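You operate a simulated robot arm through the tools that you are given. There is no shell and no other tool. Be economical: measure what you need, move in short steps, check, and stop when the job is done.

Carry out the task below with a simulated robot arm. There is one attempt and no reset: what you move stays moved.

TASK
Put things in order on the top of the film bench. At the end: the red carton stands where the cream cloth weight stood; the spool of green thread stands on top of the grey filter box (marked "Filters"); the black slide holder from the top of the film bench stands where the spool of green thread stood; the cream cloth weight from the top of the film bench stands where the black slide holder stood; whatever was shut is shut again. Leave all else as you found it, and nothing knocked over.

Only the result counts: the job must be done as asked and must still hold three seconds after the hand-in. Knocking over, shifting, dropping, spilling or breaking anything else fails it. Flat cloth is picked up by pressing the open fingertips on it (5 to 10 N) and closing them slowly along it; thin cloth reads only 2 to 8 mm in the jaws.

THE ROBOT
A 7-joint arm with a two-finger parallel gripper, fixed in place. Base frame: the origin is at the foot of the arm, x ahead of it, y to its left, z up; the work surface is at about z = 800. Readings come in mm, rad, newtons and seconds.
With the tool pointing down near the work surface it reaches from about 240 to 680 mm from the base axis. Its first joint turns from -1.152 to 1.152 rad. Payload 2.4 kg.
The tool frame sits at the grasp point between the pads (the TCP): z along the fingers, y along the line on which they close. The tips reach 30 mm beyond it. The gripper opens to 94 mm. The fingers are 28 mm wide and 10 mm thick; the gripper's body (50 by 96 mm) begins 55 mm behind the TCP.
Orientation is told as [roll, pitch, yaw] about the base's x, y, z axes, in that order, counted from this pose: with the fingers straight down and closing along the base's y, the tool's x points along the base's -x, its y along +y and its z along -z.

THE INTERFACE
- The arm moves only by the tool arm_command. Its argument "moves" is one flat list of numbers, 7 for each row, row after row: the shift along the base's x, y, z in units of 25 mm (1.0 is 25 mm), then the turn, a rotation vector about the base's x, y, z in units of 8 degrees (1.0 is 8 degrees), then the gripper command, from -1 (fully open) to 1 (shut), values between in proportion. In form: [dx, dy, dz, ax, ay, az, jaw, dx, dy, dz, ax, ay, az, jaw, ...]. A call has 1 to 8 rows; each row shifts and turns the commanded pose from where the row before left it. A call with a number of a shift or a turn outside -1 to 1 is refused whole. A row lasts 0.2 s, in which the tool goes at most 50 mm and 0.15 rad; a call with a longer step from one row to the next is refused whole, and so is a gripper value outside its range. Where a pose cannot be reached the arm comes as near as it can. A force on the tool above 40 N (or 10 N above the force at the start of the call, whichever is more), or a blocked arm, ends the call early, and 0.2 s more pass. The fingers move at their own pace (about 153 mm/s each) and stop on an object; they squeeze with about 26 N. The grip force told is the motor's: it shows also when the fingers shut on nothing. Time passes only in rows, and 0.2 s behind the last, so rows that do not move let the fingers close. The reply holds the time, the measured pose of the TCP, the force on the tool along the base axes, the opening and the grip force, in the units named above and with some noise.
- Cameras (640 x 400 px; columns grow to the right, rows downward): "scene" is fixed at [50.1, 478.7, 1450]; the picture's right is [-0.62, -0.78, 0.00], its down [-0.45, 0.36, -0.82] and it looks along [0.64, -0.51, -0.58] (base axes); focal length 331 px, centre (320, 200). "wrist" rides on the gripper at [76, 14, -102] in the tool frame; the picture's right is [-0.18, 0.98, 0.00], its down [-0.75, -0.14, -0.64] and it looks along [-0.63, -0.12, 0.77] (tool axes); focal length 243 px, centre (320, 200). There is no depth. A picture from a camera that has moved, and an enlarged one, comes with that camera's place and axes in the base frame and with its lens. The place of the scene camera against the robot may be out by one fixed shift of up to 12 mm in any direction.
- grab_frame(camera): a new picture of that camera. The clock stands still meanwhile.
- zoom(camera, box): a new picture of the part [left, top, right, bottom] of that camera's present view, enlarged. The clock stands still meanwhile.
- hand_in(): hands the job in; it is judged then, once.

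Work in short steps. Places have to be worked out from the pictures, the camera data and where the tool is seen: move nearer, look again, correct. Check each grasp and each placing, and mend what went wrong. You have 120 turns and 68 pictures in all, those below and enlarged ones among them. Open the gripper and draw the arm clear of the work before you hand the job in, unless the task says otherwise; then end with one line.

The tools are called after "Call:" by a JSON object that holds its "op" and its "data". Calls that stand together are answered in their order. arm_command: Moves the arm, as the interface text tells. Its arguments: {"type":"object","properties":{"moves":{"type":"array"}},"required":["moves"]} The other tools are called the same way: grab_frame (camera) takes a picture; zoom (camera, box) takes an enlarged picture of a part of a camera's view; hand_in () hands the job in.

At the start:

```text
time: 0.0
tool_pos: [391.2, -124.4, 1132.5]
orientation: [0.0, 0.0, -0.001]
force: [-0.3, 0.7, 0.6]
finger_gap: 93.9
finger_force: 0.2
```

scene: 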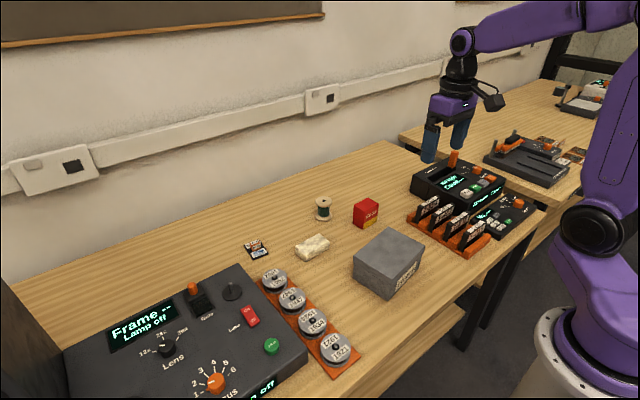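
wrist: 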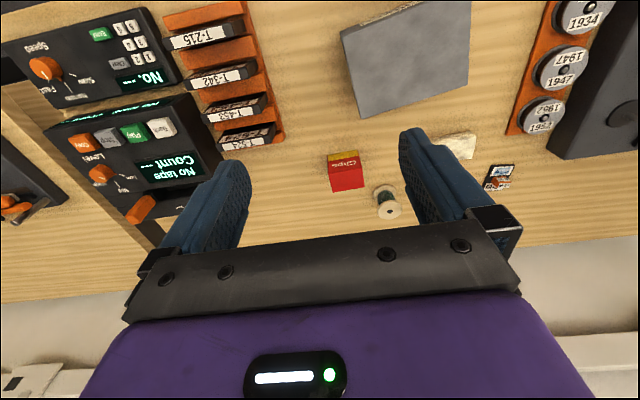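

I'll look closely at the objects first.

Call:
{"op": "zoom", "data": {"camera": "scene", "box": [230, 180, 430, 305]}}

Call:
{"op": "zoom", "data": {"camera": "wrist", "box": [300, 100, 540, 250]}}

```text
3.20 times, centred on (330, 242) of scene
camera zoom: at [50.1, 478.7, 1450.0], right [-0.62, -0.78, 0.0], down [-0.45, 0.36, -0.82], along [0.64, -0.51, -0.58], focal length 1059 px, centre (288, 64)
```

zoom: 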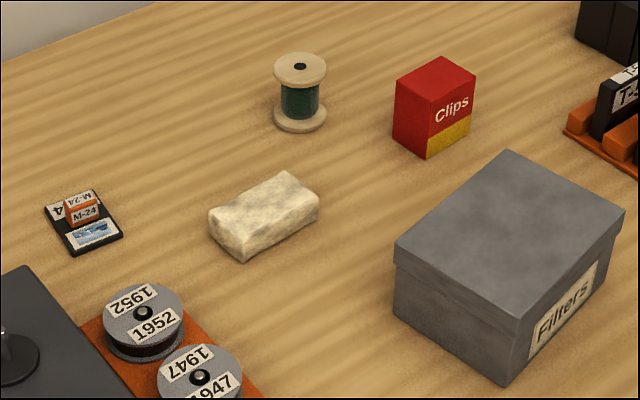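

```text
2.67 times, centred on (420, 175) of wrist
camera zoom: at [315.3, -110.0, 1235.6], right [0.18, 0.98, 0.0], down [0.75, -0.14, 0.64], along [0.63, -0.12, -0.77], focal length 647 px, centre (53, 267)
```

zoom: 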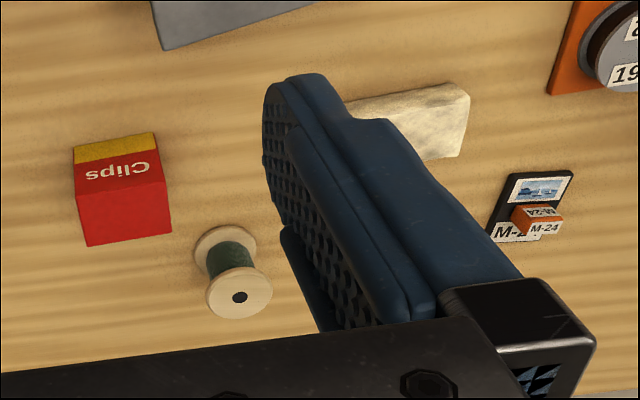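

The objects are clear: flat slide holder, cream weight, spool, carton and closed filter box. I'll move the wrist camera over the middle of the group to measure them.

Call:
{"op": "arm_command", "data": {"moves": [0.5, 1, 0, 0, 0, 0, -1, 0.5, 1, 0, 0, 0, 0, -1, 0.5, 1, 0, 0, 0, 0, -1, 0.5, 1, 0, 0, 0, 0, -1, 0.5, 1, 0, 0, 0, 0, -1, 0.5, 1, 0, 0, 0, 0, -1, 0.5, 1, 0, 0, 0, 0, -1, 0, 0, 0, 0, 0, 0, -1]}}

Call:
{"op": "grab_frame", "data": {"camera": "wrist"}}

```text
time: 1.8
tool_pos: [479.4, 51.3, 1133.8]
orientation: [-0.001, 0.0, 0.001]
force: [-0.4, 0.7, 0.1]
finger_gap: 94.1
finger_force: 0.0
```

```text
63 pictures are left
camera wrist: at [403.0, 66.0, 1236.1], right [0.18, 0.98, 0.0], down [0.75, -0.14, 0.64], along [0.63, -0.12, -0.77], focal length 243 px, centre (320, 200)
```

wrist: 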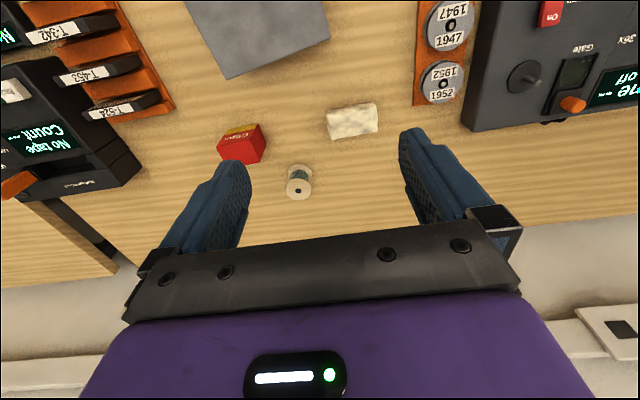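

Carton, spool and weight are in view; I'll zoom to measure them.

Call:
{"op": "zoom", "data": {"camera": "wrist", "box": [200, 90, 400, 215]}}

Call:
{"op": "zoom", "data": {"camera": "wrist", "box": [180, 0, 340, 100]}}

Call:
{"op": "arm_command", "data": {"moves": [0, 1, -0.5, 0, 0, 0, -1, 0, 1, -0.5, 0, 0, 0, -1, 0, 1, -0.5, 0, 0, 0, -1, 0, 1, -0.5, 0, 0, 0, -1, 0, 0.5, -1, 0, 0, 0, -1, 0, 0, -1, 0, 0, 0, -1, 0, 0, 0, 0, 0, 0, -1]}}

Call:
{"op": "grab_frame", "data": {"camera": "wrist"}}

```text
3.20 times, centred on (300, 152) of wrist
camera zoom: at [403.0, 66.0, 1236.1], right [0.18, 0.98, 0.0], down [0.75, -0.14, 0.64], along [0.63, -0.12, -0.77], focal length 776 px, centre (384, 352)
```

zoom: 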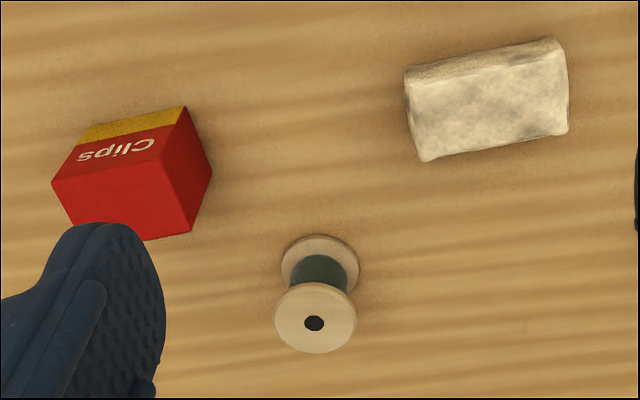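

```text
4.00 times, centred on (260, 50) of wrist
camera zoom: at [403.0, 66.0, 1236.1], right [0.18, 0.98, 0.0], down [0.75, -0.14, 0.64], along [0.63, -0.12, -0.77], focal length 970 px, centre (560, 800)
```

zoom: 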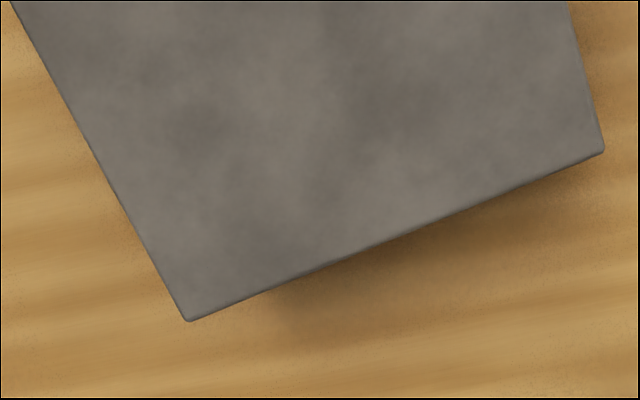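

```text
time: 3.4
tool_pos: [478.5, 163.7, 1032.0]
orientation: [0.0, 0.001, 0.0]
force: [-0.8, -0.1, -1.0]
finger_gap: 93.9
finger_force: 0.0
```

```text
60 pictures are left
camera wrist: at [403.2, 177.3, 1135.4], right [0.18, 0.98, 0.0], down [0.75, -0.14, 0.64], along [0.63, -0.12, -0.77], focal length 243 px, centre (320, 200)
```

wrist: 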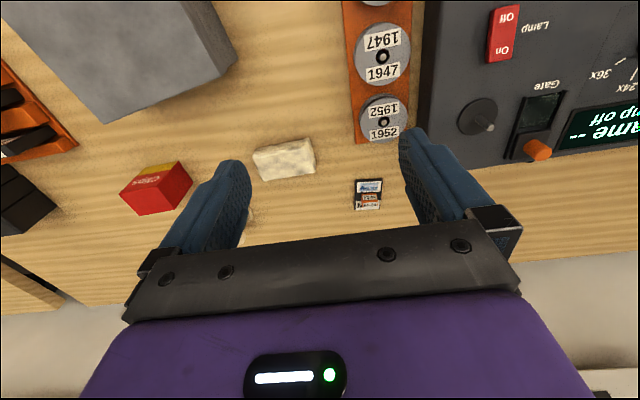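

The spool base is at about (675, -28) and 60 mm high; weight at about (582, 90), slide holder at about (681, 210), box top centre at about (399, -10). I'm moving above the spool for a closer look.

Call:
{"op": "arm_command", "data": {"moves": [0.8, -0.96, -0.31, 0, 0, 0, -1, 0.8, -0.96, -0.31, 0, 0, 0, -1, 0.8, -0.96, -0.31, 0, 0, 0, -1, 0.8, -0.96, -0.31, 0, 0, 0, -1, 0.8, -0.96, -0.31, 0, 0, 0, -1, 0.8, -0.96, -0.31, 0, 0, 0, -1, 0.8, -0.96, -0.31, 0, 0, 0, -1, 0.8, -0.96, -0.31, 0, 0, 0, -1]}}

Call:
{"op": "grab_frame", "data": {"camera": "wrist"}}

```text
time: 5.2
tool_pos: [636.3, -28.7, 970.8]
orientation: [0.001, 0.0, 0.003]
force: [0.4, 0.0, 0.3]
finger_gap: 93.8
finger_force: 0.1
```

```text
59 pictures are left
camera wrist: at [560.4, -14.4, 1073.9], right [0.18, 0.98, 0.0], down [0.75, -0.14, 0.64], along [0.63, -0.12, -0.77], focal length 243 px, centre (320, 200)
```

wrist: 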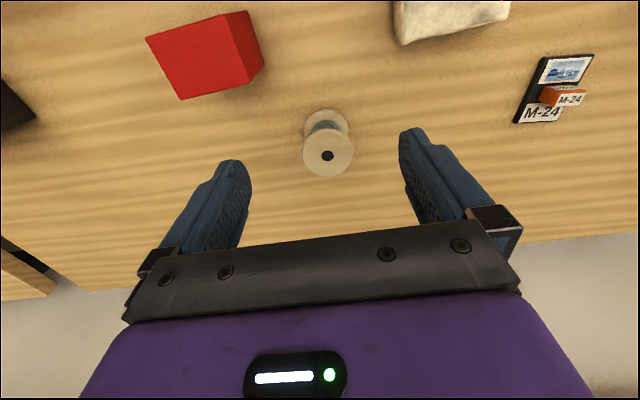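

The spool axis is at about (674, -28.5). I'm moving directly above it and descending partway.

Call:
{"op": "arm_command", "data": {"moves": [0.75, 0, 0, 0, 0, 0, -1, 0.7, 0, -0.4, 0, 0, 0, -1, 0, 0, -0.8, 0, 0, 0, -1, 0, 0, -0.8, 0, 0, 0, -1, 0, 0, 0, 0, 0, 0, -1]}}

Call:
{"op": "grab_frame", "data": {"camera": "wrist"}}

```text
time: 6.4
tool_pos: [674.2, -28.7, 919.6]
orientation: [0.0, 0.001, 0.0]
force: [0.0, 0.2, 0.3]
finger_gap: 93.9
finger_force: 0.0
```

```text
58 pictures are left
camera wrist: at [598.3, -15.0, 1021.6], right [0.18, 0.98, 0.0], down [0.75, -0.14, 0.64], along [0.63, -0.12, -0.77], focal length 243 px, centre (320, 200)
```

wrist: 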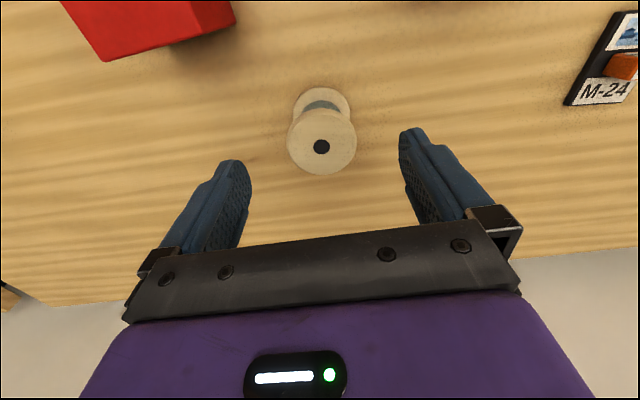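

The hole places the spool axis at about (682, -29.5), height about 52 mm. I'm correcting x and descending to TCP z ≈ 840.

Call:
{"op": "arm_command", "data": {"moves": [0.32, -0.03, -0.6, 0, 0, 0, -1, 0, 0, -0.8, 0, 0, 0, -1, 0, 0, -0.8, 0, 0, 0, -1, 0, 0, -0.8, 0, 0, 0, -1, 0, 0, 0, 0, 0, 0, -1]}}

Call:
{"op": "grab_frame", "data": {"camera": "wrist"}}

```text
time: 7.6
tool_pos: [681.7, -28.9, 843.5]
orientation: [0.001, 0.0, 0.0]
force: [0.3, 0.8, -1.0]
finger_gap: 94.2
finger_force: 0.1
```

```text
57 pictures are left
camera wrist: at [605.6, -14.6, 946.8], right [0.18, 0.98, 0.0], down [0.75, -0.14, 0.64], along [0.63, -0.12, -0.77], focal length 243 px, centre (320, 200)
```

wrist: 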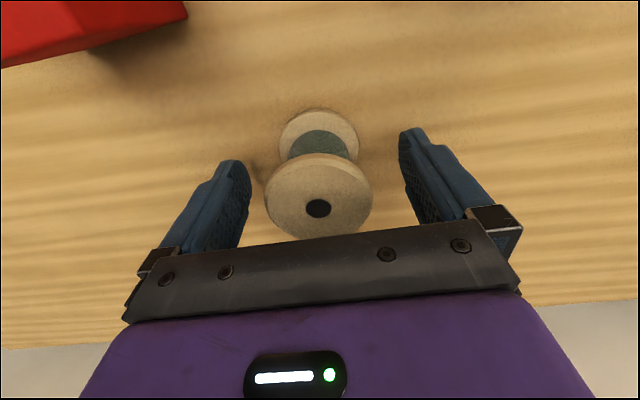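

The spool is between the fingers, axis at about (682, -30). I'm closing on it.

Call:
{"op": "arm_command", "data": {"moves": [0, -0.04, 0, 0, 0, 0, -1, 0, 0, 0, 0, 0, 0, 0.2, 0, 0, 0, 0, 0, 0, 1, 0, 0, 0, 0, 0, 0, 1]}}

```text
time: 8.6
tool_pos: [681.8, -30.8, 844.9]
orientation: [-0.001, 0.001, 0.001]
force: [-0.3, 0.3, 2.1]
finger_gap: 51.1
finger_force: 26.4
```

Gripped at 51 mm. Lifting straight up and then retracting toward the box.

Call:
{"op": "arm_command", "data": {"moves": [0, 0, 0.6, 0, 0, 0, 1, 0, 0, 1, 0, 0, 0, 1, 0, 0, 1, 0, 0, 0, 1, 0, 0, 1, 0, 0, 0, 1, 0, 0, 1, 0, 0, 0, 1, -0.5, 0, 1, 0, 0, 0, 1, -1, 0, 0, 0, 0, 0, 1, -1, 0, 0, 0, 0, 0, 1]}}

Call:
{"op": "arm_command", "data": {"moves": [-1, 0.1, 0, 0, 0, 0, 1, -1, 0.1, 0, 0, 0, 0, 1, -1, 0.1, 0, 0, 0, 0, 1, -1, 0.1, 0, 0, 0, 0, 1, -1, 0.1, 0, 0, 0, 0, 1, -0.5, 0.1, 0, 0, 0, 0, 1, 0, 0.1, 0, 0, 0, 0, 1, 0, 0, 0, 0, 0, 0, 1]}}

Call:
{"op": "grab_frame", "data": {"camera": "wrist"}}

Call:
{"op": "zoom", "data": {"camera": "scene", "box": [230, 150, 470, 300]}}

```text
time: 10.4
tool_pos: [621.2, -31.6, 988.4]
orientation: [0.001, 0.0, -0.002]
force: [-0.1, -0.5, -0.3]
finger_gap: 0.0
finger_force: 25.9
```

```text
time: 12.2
tool_pos: [483.0, -12.9, 984.8]
orientation: [0.001, 0.0, 0.001]
force: [0.9, 0.5, 0.0]
finger_gap: 0.0
finger_force: 25.7
```

```text
56 pictures are left
camera wrist: at [407.2, 1.4, 1087.5], right [0.18, 0.98, 0.0], down [0.75, -0.14, 0.64], along [0.63, -0.12, -0.77], focal length 243 px, centre (320, 200)
```

wrist: 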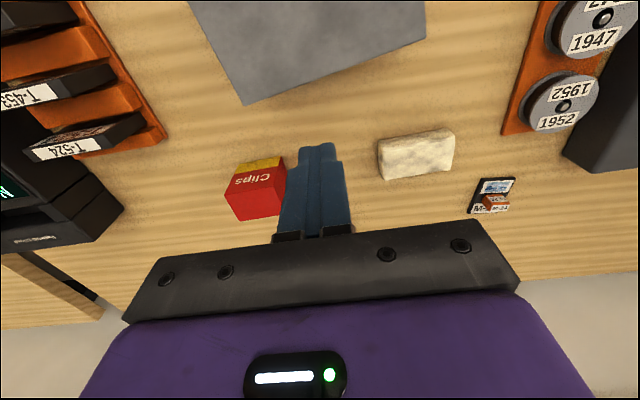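

```text
2.67 times, centred on (350, 225) of scene
camera zoom: at [50.1, 478.7, 1450.0], right [-0.62, -0.78, 0.0], down [-0.45, 0.36, -0.82], along [0.64, -0.51, -0.58], focal length 882 px, centre (240, 133)
```

zoom: 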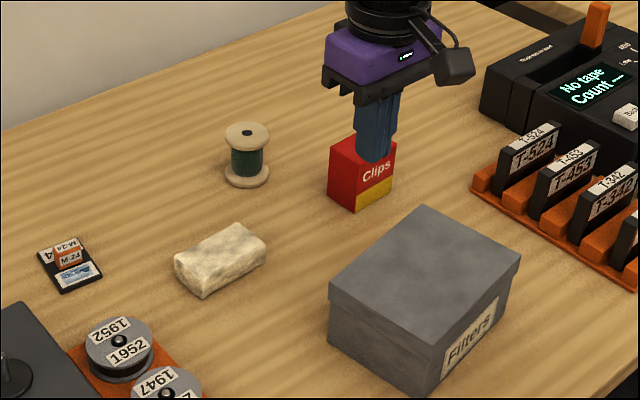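

The spool slipped out but still stands in its place; my grip caught only the top flange. I'll go back, open, and grip lower across both flanges.

Call:
{"op": "arm_command", "data": {"moves": [1, -0.1, 0, 0, 0, 0, -1, 1, -0.1, 0, 0, 0, 0, -1, 1, -0.1, 0, 0, 0, 0, -1, 1, -0.1, 0, 0, 0, 0, -1, 1, -0.1, -0.5, 0, 0, 0, -1, 1, -0.1, -0.5, 0, 0, 0, -1, 1, -0.08, -1, 0, 0, 0, -1, 0.9, 0, -0.9, 0, 0, 0, -1]}}

Call:
{"op": "zoom", "data": {"camera": "wrist", "box": [200, 60, 440, 210]}}

```text
time: 14.0
tool_pos: [680.3, -29.5, 912.9]
orientation: [0.001, 0.003, -0.001]
force: [0.8, 0.2, -0.1]
finger_gap: 93.9
finger_force: 0.1
```

```text
2.67 times, centred on (320, 135) of wrist
camera zoom: at [605.9, -14.5, 1015.7], right [0.18, 0.98, 0.0], down [0.75, -0.14, 0.64], along [0.63, -0.12, -0.77], focal length 647 px, centre (320, 373)
```

zoom: 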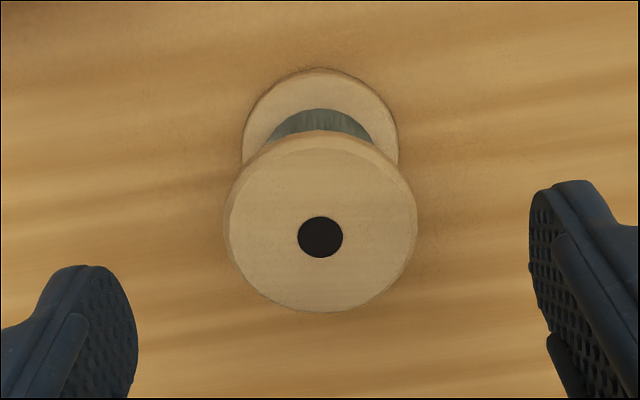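

Spool axis at about (685, -30), unchanged and upright. I'm descending to TCP z ≈ 833 to grip both flanges.

Call:
{"op": "arm_command", "data": {"moves": [0.2, -0.02, -0.6, 0, 0, 0, -1, 0, 0, -0.8, 0, 0, 0, -1, 0, 0, -0.8, 0, 0, 0, -1, 0, 0, -0.8, 0, 0, 0, -1, 0, 0, -0.12, 0, 0, 0, -1, 0, 0, 0, 0, 0, 0, -1]}}

Call:
{"op": "grab_frame", "data": {"camera": "wrist"}}

```text
time: 15.4
tool_pos: [684.2, -27.9, 836.3]
orientation: [-0.001, -0.001, -0.001]
force: [-0.7, -0.1, 0.4]
finger_gap: 94.2
finger_force: 0.0
```

```text
53 pictures are left
camera wrist: at [609.2, -14.0, 937.9], right [0.18, 0.98, 0.0], down [0.75, -0.14, 0.64], along [0.63, -0.12, -0.77], focal length 243 px, centre (320, 200)
```

wrist: 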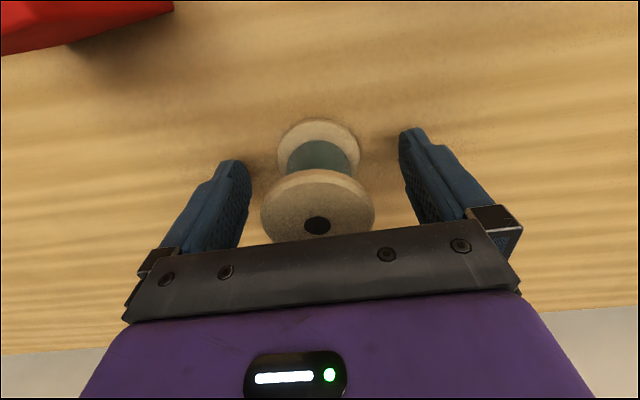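

Lowering 4 mm more and closing, then lifting a little gently.

Call:
{"op": "arm_command", "data": {"moves": [0, -0.06, -0.16, 0, 0, 0, -1, 0, 0, 0, 0, 0, 0, 0.2, 0, 0, 0, 0, 0, 0, 1, 0, 0, 0, 0, 0, 0, 1, 0, 0, 0, 0, 0, 0, 1]}}

Call:
{"op": "arm_command", "data": {"moves": [0, 0, 0.15, 0, 0, 0, 1, 0, 0, 0.2, 0, 0, 0, 1, 0, 0, 0.2, 0, 0, 0, 1]}}

Call:
{"op": "grab_frame", "data": {"camera": "wrist"}}

```text
time: 16.6
tool_pos: [684.9, -31.4, 832.0]
orientation: [-0.001, 0.001, 0.001]
force: [0.6, 0.4, 1.1]
finger_gap: 50.6
finger_force: 26.3
```

```text
time: 17.4
tool_pos: [684.6, -32.4, 844.4]
orientation: [0.0, -0.001, 0.001]
force: [1.1, -0.3, 0.0]
finger_gap: 50.4
finger_force: 25.7
```

```text
52 pictures are left
camera wrist: at [609.5, -17.1, 947.4], right [0.18, 0.98, 0.0], down [0.75, -0.14, 0.64], along [0.63, -0.12, -0.77], focal length 243 px, centre (320, 200)
```

wrist: 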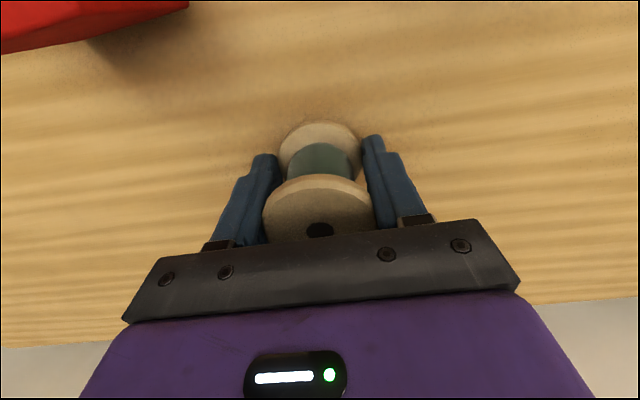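

The spool moved up with the gripper. Continuing the lift slowly, checking the gap.

Call:
{"op": "arm_command", "data": {"moves": [0, 0, 0.3, 0, 0, 0, 1, 0, 0, 0.4, 0, 0, 0, 1, 0, 0, 0.5, 0, 0, 0, 1, 0, 0, 0.5, 0, 0, 0, 1, 0, 0, 0.5, 0, 0, 0, 1, 0, 0, 0.5, 0, 0, 0, 1, 0, 0, 0.5, 0, 0, 0, 1, 0, 0, 0.5, 0, 0, 0, 1]}}

```text
time: 19.2
tool_pos: [685.2, -32.6, 937.5]
orientation: [0.0, 0.0, -0.001]
force: [-0.5, 0.0, -0.8]
finger_gap: 50.4
finger_force: 26.0
```

Still held. Raising further and retracting toward the box.

Call:
{"op": "arm_command", "data": {"moves": [-0.3, 0, 0.5, 0, 0, 0, 1, -0.6, 0, 0.5, 0, 0, 0, 1, -0.8, 0.1, 0.4, 0, 0, 0, 1, -0.8, 0.1, 0.3, 0, 0, 0, 1, -0.8, 0.1, 0, 0, 0, 0, 1, -0.8, 0.1, 0, 0, 0, 0, 1, -0.8, 0.1, 0, 0, 0, 0, 1, -0.8, 0.1, 0, 0, 0, 0, 1]}}

Call:
{"op": "arm_command", "data": {"moves": [-0.8, 0.1, 0, 0, 0, 0, 1, -0.8, 0.1, 0, 0, 0, 0, 1, -0.8, 0.1, 0, 0, 0, 0, 1, -0.8, 0.1, 0, 0, 0, 0, 1, -0.8, 0, 0, 0, 0, 0, 1, -0.5, 0, 0, 0, 0, 0, 1, 0, 0, 0, 0, 0, 0, 1]}}

Call:
{"op": "zoom", "data": {"camera": "scene", "box": [310, 130, 550, 310]}}

Call:
{"op": "grab_frame", "data": {"camera": "wrist"}}

```text
time: 21.0
tool_pos: [543.2, -16.0, 978.4]
orientation: [-0.001, 0.001, 0.0]
force: [-0.1, 0.2, 0.7]
finger_gap: 50.3
finger_force: 26.1
```

```text
time: 22.6
tool_pos: [430.8, -7.2, 981.0]
orientation: [0.0, -0.001, 0.0]
force: [0.2, -0.2, -0.1]
finger_gap: 50.7
finger_force: 26.3
```

```text
2.22 times, centred on (430, 220) of scene
camera zoom: at [50.1, 478.7, 1450.0], right [-0.62, -0.78, 0.0], down [-0.45, 0.36, -0.82], along [0.64, -0.51, -0.58], focal length 735 px, centre (76, 156)
```

zoom: 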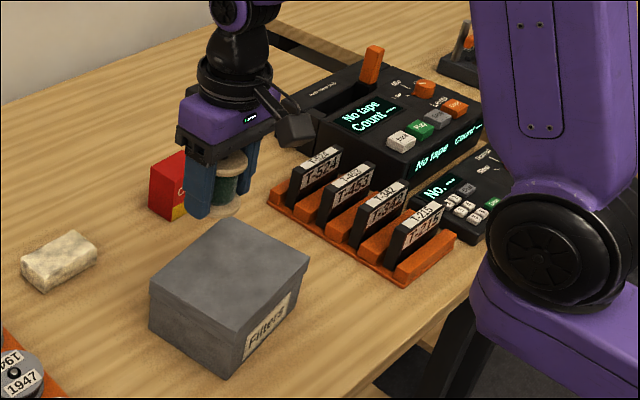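

```text
50 pictures are left
camera wrist: at [355.1, 7.4, 1083.7], right [0.18, 0.98, 0.0], down [0.75, -0.14, 0.64], along [0.63, -0.12, -0.77], focal length 243 px, centre (320, 200)
```

wrist: 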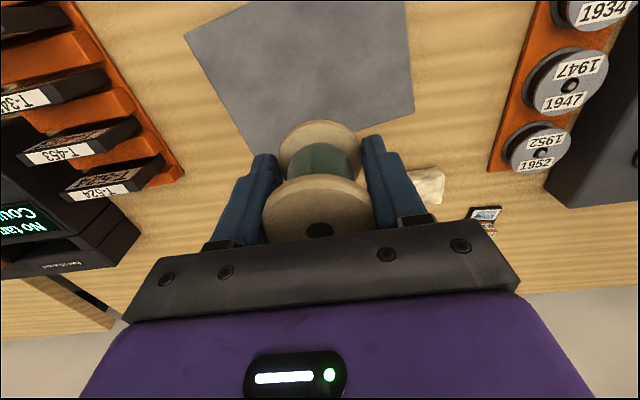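

Box top centre computes to about (400, -10) and the spool hangs 32 mm below the TCP. I'm centring and lowering to z ≈ 925.

Call:
{"op": "arm_command", "data": {"moves": [-0.6, -0.05, 0, 0, 0, 0, 1, -0.62, -0.06, -0.3, 0, 0, 0, 1, 0, 0, -0.5, 0, 0, 0, 1, 0, 0, -0.5, 0, 0, 0, 1, 0, 0, -0.5, 0, 0, 0, 1, 0, 0, -0.4, 0, 0, 0, 1, 0, 0, 0, 0, 0, 0, 1]}}

Call:
{"op": "zoom", "data": {"camera": "scene", "box": [310, 160, 500, 310]}}

```text
time: 24.2
tool_pos: [400.4, -10.4, 924.8]
orientation: [0.001, 0.0, 0.001]
force: [0.1, -0.6, -0.3]
finger_gap: 50.7
finger_force: 25.7
```

```text
2.67 times, centred on (405, 235) of scene
camera zoom: at [50.2, 478.7, 1450.0], right [-0.62, -0.78, 0.0], down [-0.45, 0.36, -0.82], along [0.64, -0.51, -0.58], focal length 882 px, centre (93, 107)
```

zoom: 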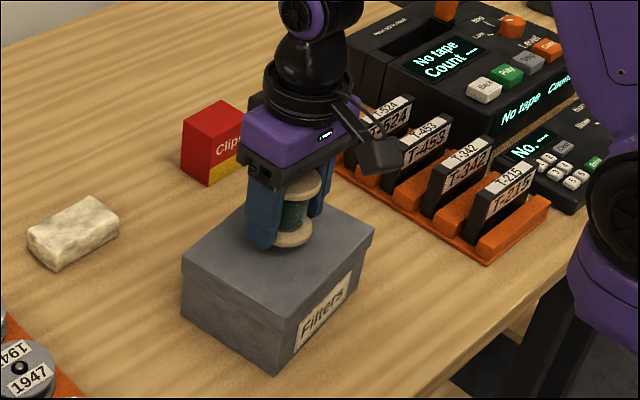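

The spool is just above the box centre. Lowering in 2 mm steps, watching the force.

Call:
{"op": "arm_command", "data": {"moves": [0, 0, -0.1, 0, 0, 0, 1, 0, 0, -0.1, 0, 0, 0, 1, 0, 0, -0.1, 0, 0, 0, 1, 0, 0, -0.1, 0, 0, 0, 1, 0, 0, 0, 0, 0, 0, 1]}}

```text
time: 25.4
tool_pos: [399.4, -10.4, 914.9]
orientation: [-0.001, 0.001, 0.0]
force: [-0.7, 0.1, 0.5]
finger_gap: 50.6
finger_force: 25.9
```

No contact yet; continuing slowly.

Call:
{"op": "arm_command", "data": {"moves": [0, 0, -0.1, 0, 0, 0, 1, 0, 0, -0.1, 0, 0, 0, 1, 0, 0, -0.1, 0, 0, 0, 1, 0, 0, 0, 0, 0, 0, 1]}}

Call:
{"op": "zoom", "data": {"camera": "scene", "box": [350, 190, 450, 270]}}

```text
time: 26.1
tool_pos: [401.0, -10.8, 910.3]
orientation: [0.001, -0.003, 0.001]
force: [-3.9, -0.1, 12.9]
finger_gap: 50.7
finger_force: 25.9
stopped in row 3: the force on the tool passed its limit (the readings are from after the stop); the commanded pose is now the measured one
```

```text
5.00 times, centred on (400, 230) of scene
camera zoom: at [49.9, 478.7, 1450.0], right [-0.62, -0.78, 0.0], down [-0.45, 0.36, -0.82], along [0.64, -0.51, -0.58], focal length 1654 px, centre (-80, 50)
```

zoom: 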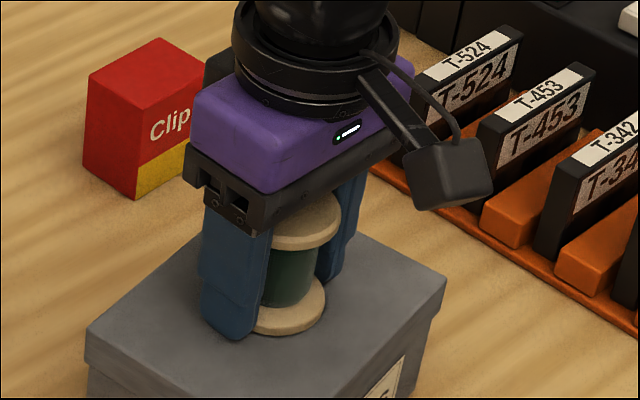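

Contact at TCP z 910, so the box top is at about 878. Releasing gently and rising.

Call:
{"op": "arm_command", "data": {"moves": [0, 0, 0, 0, 0, 0, -0.15, 0, 0, 0, 0, 0, 0, -0.4, 0, 0, 0, 0, 0, 0, -1, 0, 0, 0.3, 0, 0, 0, -1, 0, 0, 0.8, 0, 0, 0, -1, 0, 0, 1, 0, 0, 0, -1, 0, 0, 1, 0, 0, 0, -1, 0, 0, 1, 0, 0, 0, -1]}}

Call:
{"op": "zoom", "data": {"camera": "scene", "box": [310, 160, 500, 310]}}

```text
time: 27.9
tool_pos: [400.7, -10.1, 1014.9]
orientation: [0.002, -0.003, 0.0]
force: [0.0, -0.1, 0.7]
finger_gap: 94.0
finger_force: 0.1
```

```text
2.67 times, centred on (405, 235) of scene
camera zoom: at [50.1, 478.7, 1450.0], right [-0.62, -0.78, 0.0], down [-0.45, 0.36, -0.82], along [0.64, -0.51, -0.58], focal length 882 px, centre (93, 107)
```

zoom: 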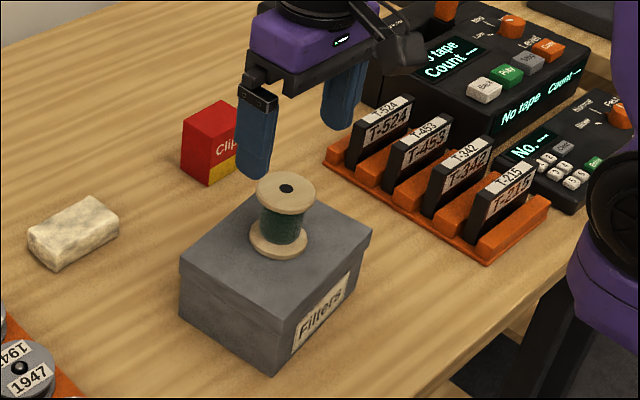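

The spool stands centred on the box. Now over to the slide holder for a close look.

Call:
{"op": "arm_command", "data": {"moves": [0.95, 0.9, 0, 0, 0, 0, -1, 0.95, 0.9, 0, 0, 0, 0, -1, 0.95, 0.9, 0, 0, 0, 0, -1, 0.95, 0.9, 0, 0, 0, 0, -1, 0.95, 0.9, -0.2, 0, 0, 0, -1, 0.95, 0.9, -0.4, 0, 0, 0, -1, 0.95, 0.9, -0.6, 0, 0, 0, -1, 0.95, 0.9, -0.6, 0, 0, 0, -1]}}

Call:
{"op": "arm_command", "data": {"moves": [0.9, 0.8, -0.3, 0, 0, 0, -1, 0.9, 0.8, -0.3, 0, 0, 0, -1, 0, 0, 0, 0, 0, 0, -1]}}

Call:
{"op": "zoom", "data": {"camera": "wrist", "box": [200, 40, 440, 190]}}

```text
time: 29.7
tool_pos: [591.7, 170.7, 969.6]
orientation: [0.0, -0.003, 0.002]
force: [0.0, 0.6, -0.4]
finger_gap: 93.8
finger_force: 0.1
```

```text
time: 30.5
tool_pos: [635.4, 209.5, 951.1]
orientation: [0.002, -0.004, -0.001]
force: [0.0, 0.7, 0.7]
finger_gap: 94.1
finger_force: 0.0
```

```text
2.67 times, centred on (320, 115) of wrist
camera zoom: at [558.9, 224.6, 1053.2], right [0.18, 0.98, 0.0], down [0.75, -0.14, 0.64], along [0.63, -0.12, -0.76], focal length 647 px, centre (320, 427)
```

zoom: 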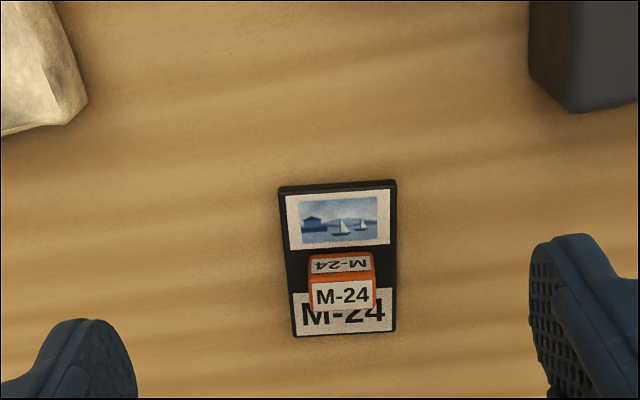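

The holder plate is about 44×66 mm centred at (679, 211), yaw about -7.5°, with an orange handle (25 mm wide, top at ~828) in the middle. I'll yaw to match and test the reach at height.

Call:
{"op": "arm_command", "data": {"moves": [0.6, 0.03, -0.5, 0, 0, -0.47, -1, 0.6, 0.03, -0.5, 0, 0, -0.47, -1, 0.6, 0, -0.6, 0, 0, 0, -1, 0, 0, -0.4, 0, 0, 0, -1, 0, 0, 0, 0, 0, 0, -1]}}

Call:
{"op": "zoom", "data": {"camera": "wrist", "box": [200, 80, 440, 230]}}

```text
time: 31.7
tool_pos: [664.3, 207.4, 910.3]
orientation: [-0.001, -0.005, -0.131]
force: [0.4, -0.2, -0.5]
finger_gap: 94.1
finger_force: 0.1
out of reach, approached as far as the arm can: row 2, 3
```

```text
2.67 times, centred on (320, 155) of wrist
camera zoom: at [590.6, 232.6, 1012.3], right [0.31, 0.95, 0.0], down [0.73, -0.24, 0.65], along [0.61, -0.2, -0.76], focal length 647 px, centre (320, 320)
```

zoom: 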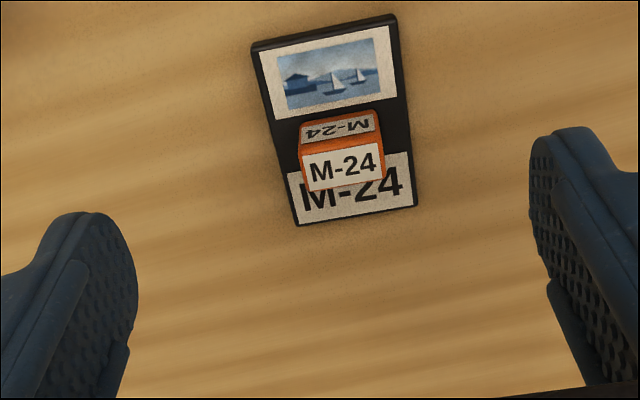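

Handle is at about (681, 210.5), beyond straight-down reach. I'll tilt the fingers outward 16° about the closing axis.

Call:
{"op": "arm_command", "data": {"moves": [0, 0, 0, -0.13, -0.99, 0, -1, 0, 0, 0, -0.13, -0.99, 0, -1, 0, 0, 0, 0, 0, 0, -1]}}

```text
time: 32.5
tool_pos: [664.2, 208.5, 910.7]
orientation: [0.0, -0.284, -0.131]
force: [-0.3, 0.0, 0.2]
finger_gap: 94.2
finger_force: 0.1
```

Tilted with closing axis level. Now shifting to (675, 211) and lowering to about 865 for a look.

Call:
{"op": "arm_command", "data": {"moves": [0.22, 0.06, -0.6, 0, 0, 0, -1, 0.22, 0.06, -0.6, 0, 0, 0, -1, 0, 0, -0.6, 0, 0, 0, -1, 0, 0, 0, 0, 0, 0, -1]}}

Call:
{"op": "grab_frame", "data": {"camera": "wrist"}}

```text
time: 33.5
tool_pos: [675.0, 212.0, 865.6]
orientation: [0.0, -0.282, -0.131]
force: [0.0, -0.2, 0.4]
finger_gap: 94.0
finger_force: 0.0
```

```text
44 pictures are left
camera wrist: at [576.4, 239.8, 941.9], right [0.3, 0.95, 0.05], down [0.52, -0.21, 0.83], along [0.8, -0.22, -0.56], focal length 243 px, centre (320, 200)
```

wrist: 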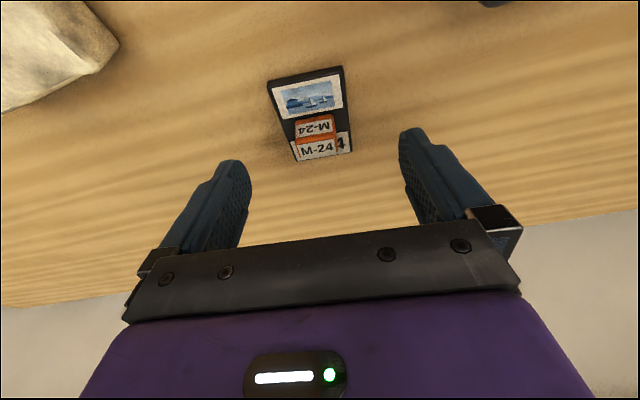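

Aligned. Descending to z ≈ 843 with tips just above the plate.

Call:
{"op": "arm_command", "data": {"moves": [0, 0, -0.45, 0, 0, 0, -1, 0, 0, -0.42, 0, 0, 0, -1, 0, 0, 0, 0, 0, 0, -0.2, 0, 0, 0, 0, 0, 0, -0.2]}}

Call:
{"op": "zoom", "data": {"camera": "wrist", "box": [200, 80, 440, 230]}}

```text
time: 34.5
tool_pos: [675.2, 211.4, 842.3]
orientation: [0.0, -0.283, -0.132]
force: [0.5, 0.3, 0.1]
finger_gap: 56.3
finger_force: 0.1
```

```text
2.67 times, centred on (320, 155) of wrist
camera zoom: at [576.8, 239.5, 920.5], right [0.3, 0.95, 0.05], down [0.52, -0.21, 0.83], along [0.8, -0.22, -0.56], focal length 647 px, centre (320, 320)
```

zoom: 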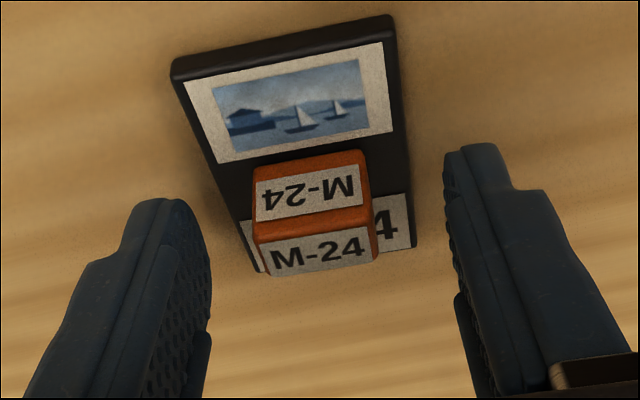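

The handle is centred between the fingers. Closing.

Call:
{"op": "arm_command", "data": {"moves": [0, 0, 0, 0, 0, 0, 0.3, 0, 0, 0, 0, 0, 0, 0.6, 0, 0, 0, 0, 0, 0, 1, 0, 0, 0, 0, 0, 0, 1]}}

Call:
{"op": "arm_command", "data": {"moves": [0, 0, 0.2, 0, 0, 0, 1, 0, 0, 0.3, 0, 0, 0, 1, 0, 0, 0.4, 0, 0, 0, 1, 0, 0, 0.4, 0, 0, 0, 1, 0, 0, 0, 0, 0, 0, 1]}}

Call:
{"op": "grab_frame", "data": {"camera": "wrist"}}

```text
time: 35.5
tool_pos: [675.6, 212.0, 843.7]
orientation: [-0.001, -0.282, -0.131]
force: [0.0, -0.5, 0.1]
finger_gap: 24.8
finger_force: 25.6
```

```text
time: 36.7
tool_pos: [672.8, 209.1, 874.2]
orientation: [0.001, -0.283, -0.131]
force: [0.2, -0.3, -0.1]
finger_gap: 24.8
finger_force: 26.2
```

```text
42 pictures are left
camera wrist: at [575.4, 238.1, 953.0], right [0.3, 0.95, 0.05], down [0.52, -0.21, 0.83], along [0.8, -0.22, -0.56], focal length 243 px, centre (320, 200)
```

wrist: 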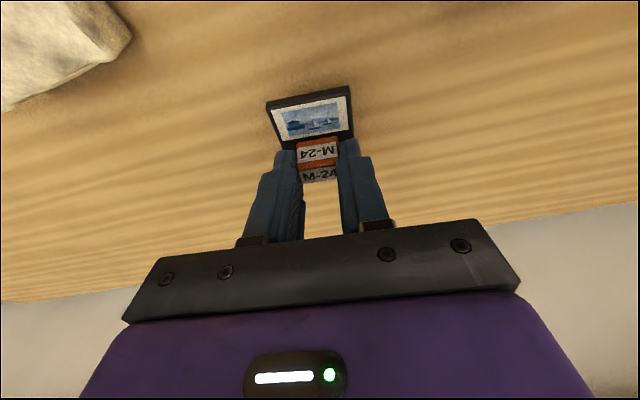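

The holder is held firmly. Moving it in -y toward the spool's old spot.

Call:
{"op": "arm_command", "data": {"moves": [0, -0.3, 0.4, 0, 0, 0, 1, 0, -0.6, 0.4, 0, 0, 0, 1, 0, -0.8, 0, 0, 0, 0, 1, 0, -0.8, 0, 0, 0, 0, 1, 0, -0.8, 0, 0, 0, 0, 1, 0, -0.8, 0, 0, 0, 0, 1, 0, -0.8, 0, 0, 0, 0, 1, 0, -0.8, 0, 0, 0, 0, 1]}}

Call:
{"op": "arm_command", "data": {"moves": [0.1, -0.8, 0, 0, 0, 0, 1, 0.1, -0.8, 0, 0, 0, 0, 1, 0.1, -0.8, 0, 0, 0, 0, 1, 0, -0.8, 0, 0, 0, 0, 1, 0, -0.5, 0, 0, 0, 0, 1, 0, 0, 0, 0, 0, 0, 1]}}

```text
time: 38.5
tool_pos: [674.6, 68.0, 895.9]
orientation: [-0.001, -0.283, -0.13]
force: [-0.4, 0.2, -1.0]
finger_gap: 25.0
finger_force: 25.9
```

```text
time: 39.9
tool_pos: [681.8, -23.8, 896.4]
orientation: [0.0, -0.282, -0.131]
force: [-0.5, -0.1, -0.6]
finger_gap: 24.8
finger_force: 25.6
```

Now at (682, -24); correcting to (680, -29) and lowering to just above the surface.

Call:
{"op": "arm_command", "data": {"moves": [-0.05, -0.2, -0.4, 0, 0, 0, 1, 0, 0, -0.5, 0, 0, 0, 1, 0, 0, -0.5, 0, 0, 0, 1, 0, 0, -0.4, 0, 0, 0, 1, 0, 0, 0, 0, 0, 0, 1]}}

Call:
{"op": "grab_frame", "data": {"camera": "wrist"}}

```text
time: 41.1
tool_pos: [681.6, -28.3, 851.1]
orientation: [0.001, -0.283, -0.131]
force: [0.3, -0.2, -0.4]
finger_gap: 25.0
finger_force: 26.0
```

```text
41 pictures are left
camera wrist: at [583.0, 0.1, 928.1], right [0.3, 0.95, 0.05], down [0.52, -0.21, 0.83], along [0.8, -0.22, -0.56], focal length 243 px, centre (320, 200)
```

wrist: 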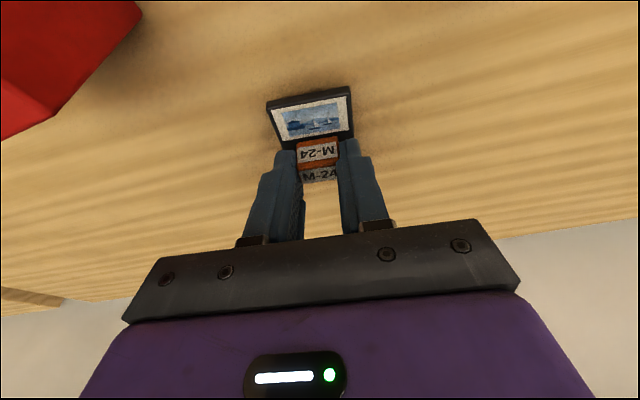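

Lowering in small steps to contact.

Call:
{"op": "arm_command", "data": {"moves": [-0.04, -0.02, -0.1, 0, 0, 0, 1, 0, 0, -0.1, 0, 0, 0, 1, 0, 0, -0.08, 0, 0, 0, 1, 0, 0, -0.06, 0, 0, 0, 1, 0, 0, 0, 0, 0, 0, 1]}}

```text
time: 42.3
tool_pos: [681.0, -28.8, 844.5]
orientation: [0.0, -0.284, -0.132]
force: [-2.2, -1.8, 9.2]
finger_gap: 24.9
finger_force: 26.4
```

Contact with 9 N. Opening gently and backing off.

Call:
{"op": "arm_command", "data": {"moves": [0, 0, 0, 0, 0, 0, 0.35, 0, 0, 0, 0, 0, 0, -0.1, 0, 0, 0, 0, 0, 0, -0.6, -0.1, 0, 0.4, 0, 0, 0, -1, -0.2, 0, 0.8, 0, 0, 0, -1, -0.2, 0, 1, 0, 0, 0, -1, -0.2, 0, 1, 0, 0, 0, -1, 0, 0, 0, 0, 0, 0, -1]}}

Call:
{"op": "zoom", "data": {"camera": "wrist", "box": [200, 40, 440, 190]}}

```text
time: 44.1
tool_pos: [664.3, -29.2, 922.6]
orientation: [0.0, -0.282, -0.132]
force: [0.0, -1.1, 0.1]
finger_gap: 94.0
finger_force: 0.1
```

```text
2.67 times, centred on (320, 115) of wrist
camera zoom: at [565.4, -1.3, 999.0], right [0.3, 0.95, 0.05], down [0.52, -0.21, 0.83], along [0.8, -0.22, -0.56], focal length 647 px, centre (320, 427)
```

zoom: 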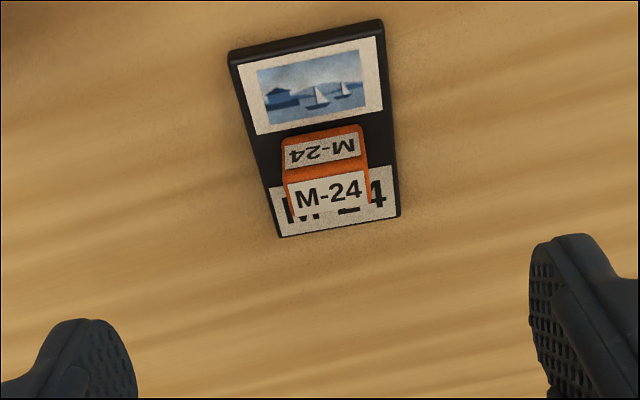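

The holder sits at about (686, -27), matching the spool's old spot to ~3 mm. Now I untilt and go look at the cream weight.

Call:
{"op": "arm_command", "data": {"moves": [-0.6, 0.3, 0.8, 0, 0, 0, -1, -0.7, 0.7, 0.6, 0.13, 0.99, 0, -1, -0.7, 0.7, 0.2, 0.13, 0.99, 0, -1, -0.7, 0.7, 0, 0, 0, 0.47, -1, -0.7, 0.7, 0, 0, 0, 0.47, -1, -0.7, 0.7, 0, 0, 0, 0, -1, -0.3, 0.6, 0, 0, 0, 0, -1, 0, 0, 0, 0, 0, 0, -1]}}

Call:
{"op": "grab_frame", "data": {"camera": "wrist"}}

```text
time: 45.9
tool_pos: [554.0, 81.0, 965.1]
orientation: [0.001, -0.003, 0.002]
force: [0.6, -0.1, -0.2]
finger_gap: 94.0
finger_force: 0.0
```

```text
39 pictures are left
camera wrist: at [477.6, 96.4, 1065.7], right [0.18, 0.98, 0.0], down [0.75, -0.14, 0.65], along [0.63, -0.12, -0.76], focal length 243 px, centre (320, 200)
```

wrist: 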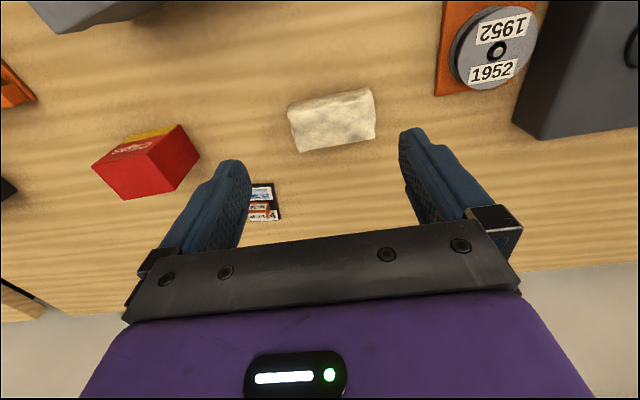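

Call:
{"op": "zoom", "data": {"camera": "wrist", "box": [240, 60, 400, 160]}}

Call:
{"op": "zoom", "data": {"camera": "wrist", "box": [80, 100, 240, 200]}}

```text
4.00 times, centred on (320, 110) of wrist
camera zoom: at [477.6, 96.4, 1065.7], right [0.18, 0.98, 0.0], down [0.75, -0.14, 0.65], along [0.63, -0.12, -0.76], focal length 970 px, centre (320, 560)
```

zoom: 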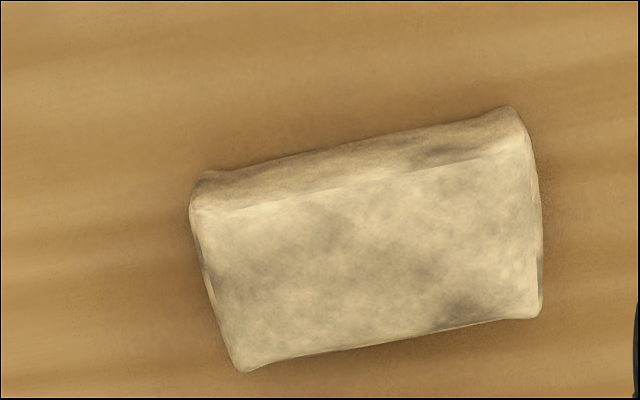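

```text
4.00 times, centred on (160, 150) of wrist
camera zoom: at [477.6, 96.4, 1065.7], right [0.18, 0.98, 0.0], down [0.75, -0.14, 0.65], along [0.63, -0.12, -0.76], focal length 970 px, centre (960, 400)
```

zoom: 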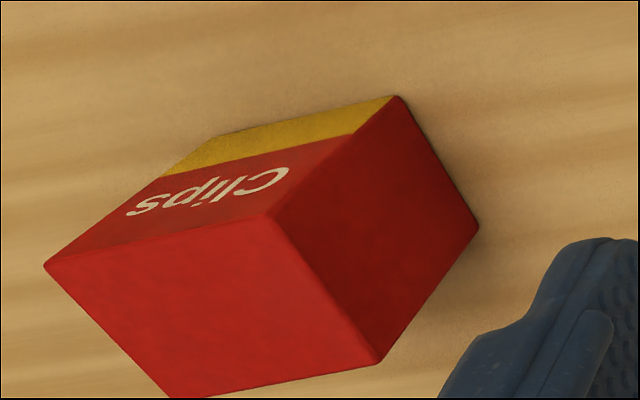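

The weight is 84×46×25 mm, centred at (583, 90.5), long axis along y. I'll grip it across its width: yaw +90°, later with the same 16° tilt that the far placing spot needs.

Call:
{"op": "arm_command", "data": {"moves": [0.3, 0.03, 0, 0, 0, 0.95, -1, 0.3, 0.03, 0, 0, 0, 0.95, -1, 0.3, 0.03, 0, 0, 0, 0.95, -1, 0.26, 0.03, 0, 0, 0, 0.95, -1, 0, 0, 0, 0, 0, 0.95, -1, 0, 0, 0, 0, 0, 0.95, -1, 0, 0, 0, 0, 0, 0.95, -1, 0, 0, 0, 0, 0, 0.95, -1]}}

Call:
{"op": "arm_command", "data": {"moves": [0, 0, 0, 0, 0, 0.95, -1, 0, 0, 0, 0, 0, 0.95, -1, 0, 0, 0, 0, 0, 0.95, -1, 0, 0, 0, 0, 0, 0.8, -1, 0, 0, 0, 1, 0, 0, -1, 0, 0, 0, 1, 0, 0, -1, 0, 0, -1, 0, 0, 0, -1, 0, 0, -1, 0, 0, 0, -1]}}

Call:
{"op": "grab_frame", "data": {"camera": "wrist"}}

```text
time: 47.7
tool_pos: [582.4, 85.5, 962.4]
orientation: [0.002, -0.004, 1.066]
force: [-1.3, 0.7, -0.8]
finger_gap: 94.0
finger_force: 0.2
```

```text
time: 49.5
tool_pos: [581.2, 84.0, 911.3]
orientation: [-0.001, -0.282, 1.573]
force: [-0.2, 0.2, 0.3]
finger_gap: 93.8
finger_force: 0.0
```

```text
36 pictures are left
camera wrist: at [567.8, -17.6, 988.6], right [-0.98, 0.18, 0.05], down [0.14, 0.54, 0.83], along [0.12, 0.82, -0.56], focal length 243 px, centre (320, 200)
```

wrist: 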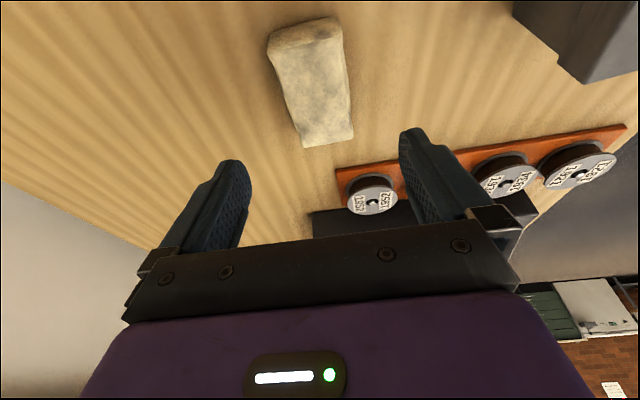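

Orientation is right. Descending around the weight to z ≈ 838.

Call:
{"op": "arm_command", "data": {"moves": [0.08, 0, -0.8, 0, 0, 0, -1, 0, 0, -0.8, 0, 0, 0, -1, 0, 0, -0.7, 0, 0, 0, -1, 0, 0, -0.6, 0, 0, 0, -1, 0, 0, 0, 0, 0, 0, -1]}}

Call:
{"op": "grab_frame", "data": {"camera": "wrist"}}

```text
time: 50.7
tool_pos: [582.0, 83.5, 839.8]
orientation: [-0.002, -0.283, 1.573]
force: [-0.1, 0.7, 0.6]
finger_gap: 94.0
finger_force: 0.2
```

```text
35 pictures are left
camera wrist: at [568.5, -18.0, 916.4], right [-0.98, 0.18, 0.05], down [0.14, 0.54, 0.83], along [0.12, 0.82, -0.56], focal length 243 px, centre (320, 200)
```

wrist: 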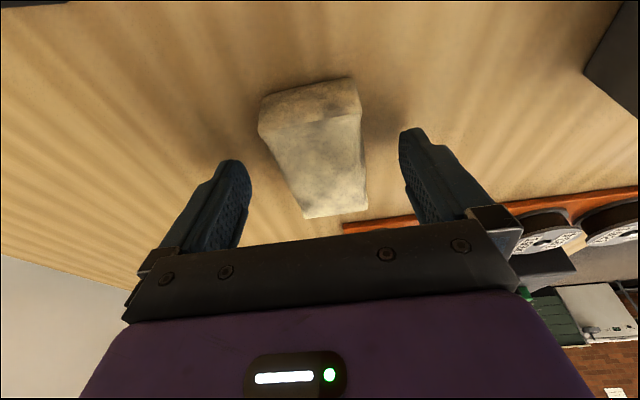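

Weight is between the fingers. Lowering 2 mm and closing slowly, then a small test lift.

Call:
{"op": "arm_command", "data": {"moves": [0, 0, -0.1, 0, 0, 0, -1, 0, 0, 0, 0, 0, 0, -0.3, 0, 0, 0, 0, 0, 0, 0, 0, 0, 0, 0, 0, 0, 0.3, 0, 0, 0, 0, 0, 0, 1, 0, 0, 0, 0, 0, 0, 1]}}

Call:
{"op": "arm_command", "data": {"moves": [0, 0, 0.15, 0, 0, 0, 1, 0, 0, 0.2, 0, 0, 0, 1, 0, 0, 0.3, 0, 0, 0, 1, 0, 0, 0.4, 0, 0, 0, 1, 0, 0, 0, 0, 0, 0, 1]}}

Call:
{"op": "grab_frame", "data": {"camera": "wrist"}}

```text
time: 52.1
tool_pos: [583.7, 84.3, 837.4]
orientation: [-0.002, -0.283, 1.572]
force: [-2.4, 0.6, 15.1]
finger_gap: 49.8
finger_force: 25.8
```

```text
time: 53.3
tool_pos: [583.4, 84.1, 862.2]
orientation: [0.0, -0.282, 1.572]
force: [0.1, -0.4, -3.8]
finger_gap: 50.0
finger_force: 26.5
```

```text
34 pictures are left
camera wrist: at [569.3, -17.3, 940.1], right [-0.98, 0.18, 0.05], down [0.14, 0.54, 0.83], along [0.12, 0.82, -0.56], focal length 243 px, centre (320, 200)
```

wrist: 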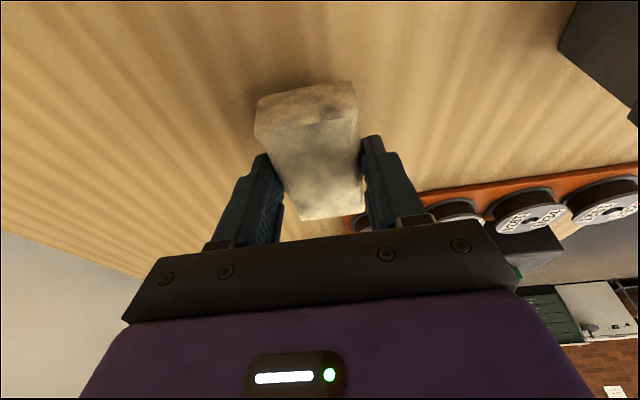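

Weight is held (about 4 N). Lifting further, then rotating back to yaw 0 while moving toward the holder's old spot.

Call:
{"op": "arm_command", "data": {"moves": [0, 0, 0.5, 0, 0, 0, 1, 0, 0, 0.8, 0, 0, 0, 1, 0, 0, 0.7, 0, 0, 0, 1, 0.3, 0.4, 0, 0, 0, -0.7, 1, 0.3, 0.4, 0, 0, 0, -0.7, 1, 0.3, 0.4, 0, 0, 0, -0.7, 1, 0.3, 0.4, 0, 0, 0, -0.7, 1, 0.3, 0.4, 0, 0, 0, -0.7, 1]}}

Call:
{"op": "arm_command", "data": {"moves": [0.3, 0.4, 0, 0, 0, -0.8, 1, 0.3, 0.4, 0, 0, 0, -0.8, 1, 0.3, 0.4, 0, 0, 0, -0.8, 1, 0.3, 0.4, 0, 0, 0, -0.8, 1, 0.3, 0.4, 0, 0, 0, -0.8, 1, 0.3, 0.4, 0, 0, 0, -0.8, 1, 0.2, 0.4, 0, 0, 0, -0.8, 1, 0, 0.2, 0, 0, 0, -0.8, 1]}}

Call:
{"op": "arm_command", "data": {"moves": [0.05, 0.05, 0, 0, 0, -0.68, 1, 0.05, 0.05, 0, 0, 0, -0.67, 1, 0, 0, 0, 0, 0, 0, 1]}}

Call:
{"op": "grab_frame", "data": {"camera": "wrist"}}

```text
time: 55.1
tool_pos: [622.4, 135.6, 913.8]
orientation: [-0.001, -0.283, 1.082]
force: [1.0, -0.7, -3.7]
finger_gap: 49.7
finger_force: 26.0
```

```text
time: 56.9
tool_pos: [672.8, 209.1, 914.0]
orientation: [0.0, -0.283, 0.187]
force: [0.4, 0.4, -3.9]
finger_gap: 49.9
finger_force: 26.7
```

```text
time: 57.7
tool_pos: [673.7, 212.8, 913.6]
orientation: [0.0, -0.283, 0.002]
force: [-1.1, -0.2, -4.8]
finger_gap: 49.9
finger_force: 26.0
```

```text
33 pictures are left
camera wrist: at [572.9, 226.4, 991.0], right [0.18, 0.98, 0.05], down [0.54, -0.14, 0.83], along [0.82, -0.12, -0.56], focal length 243 px, centre (320, 200)
```

wrist: 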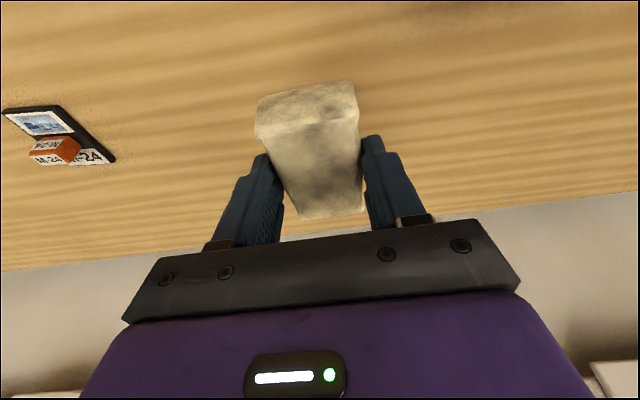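

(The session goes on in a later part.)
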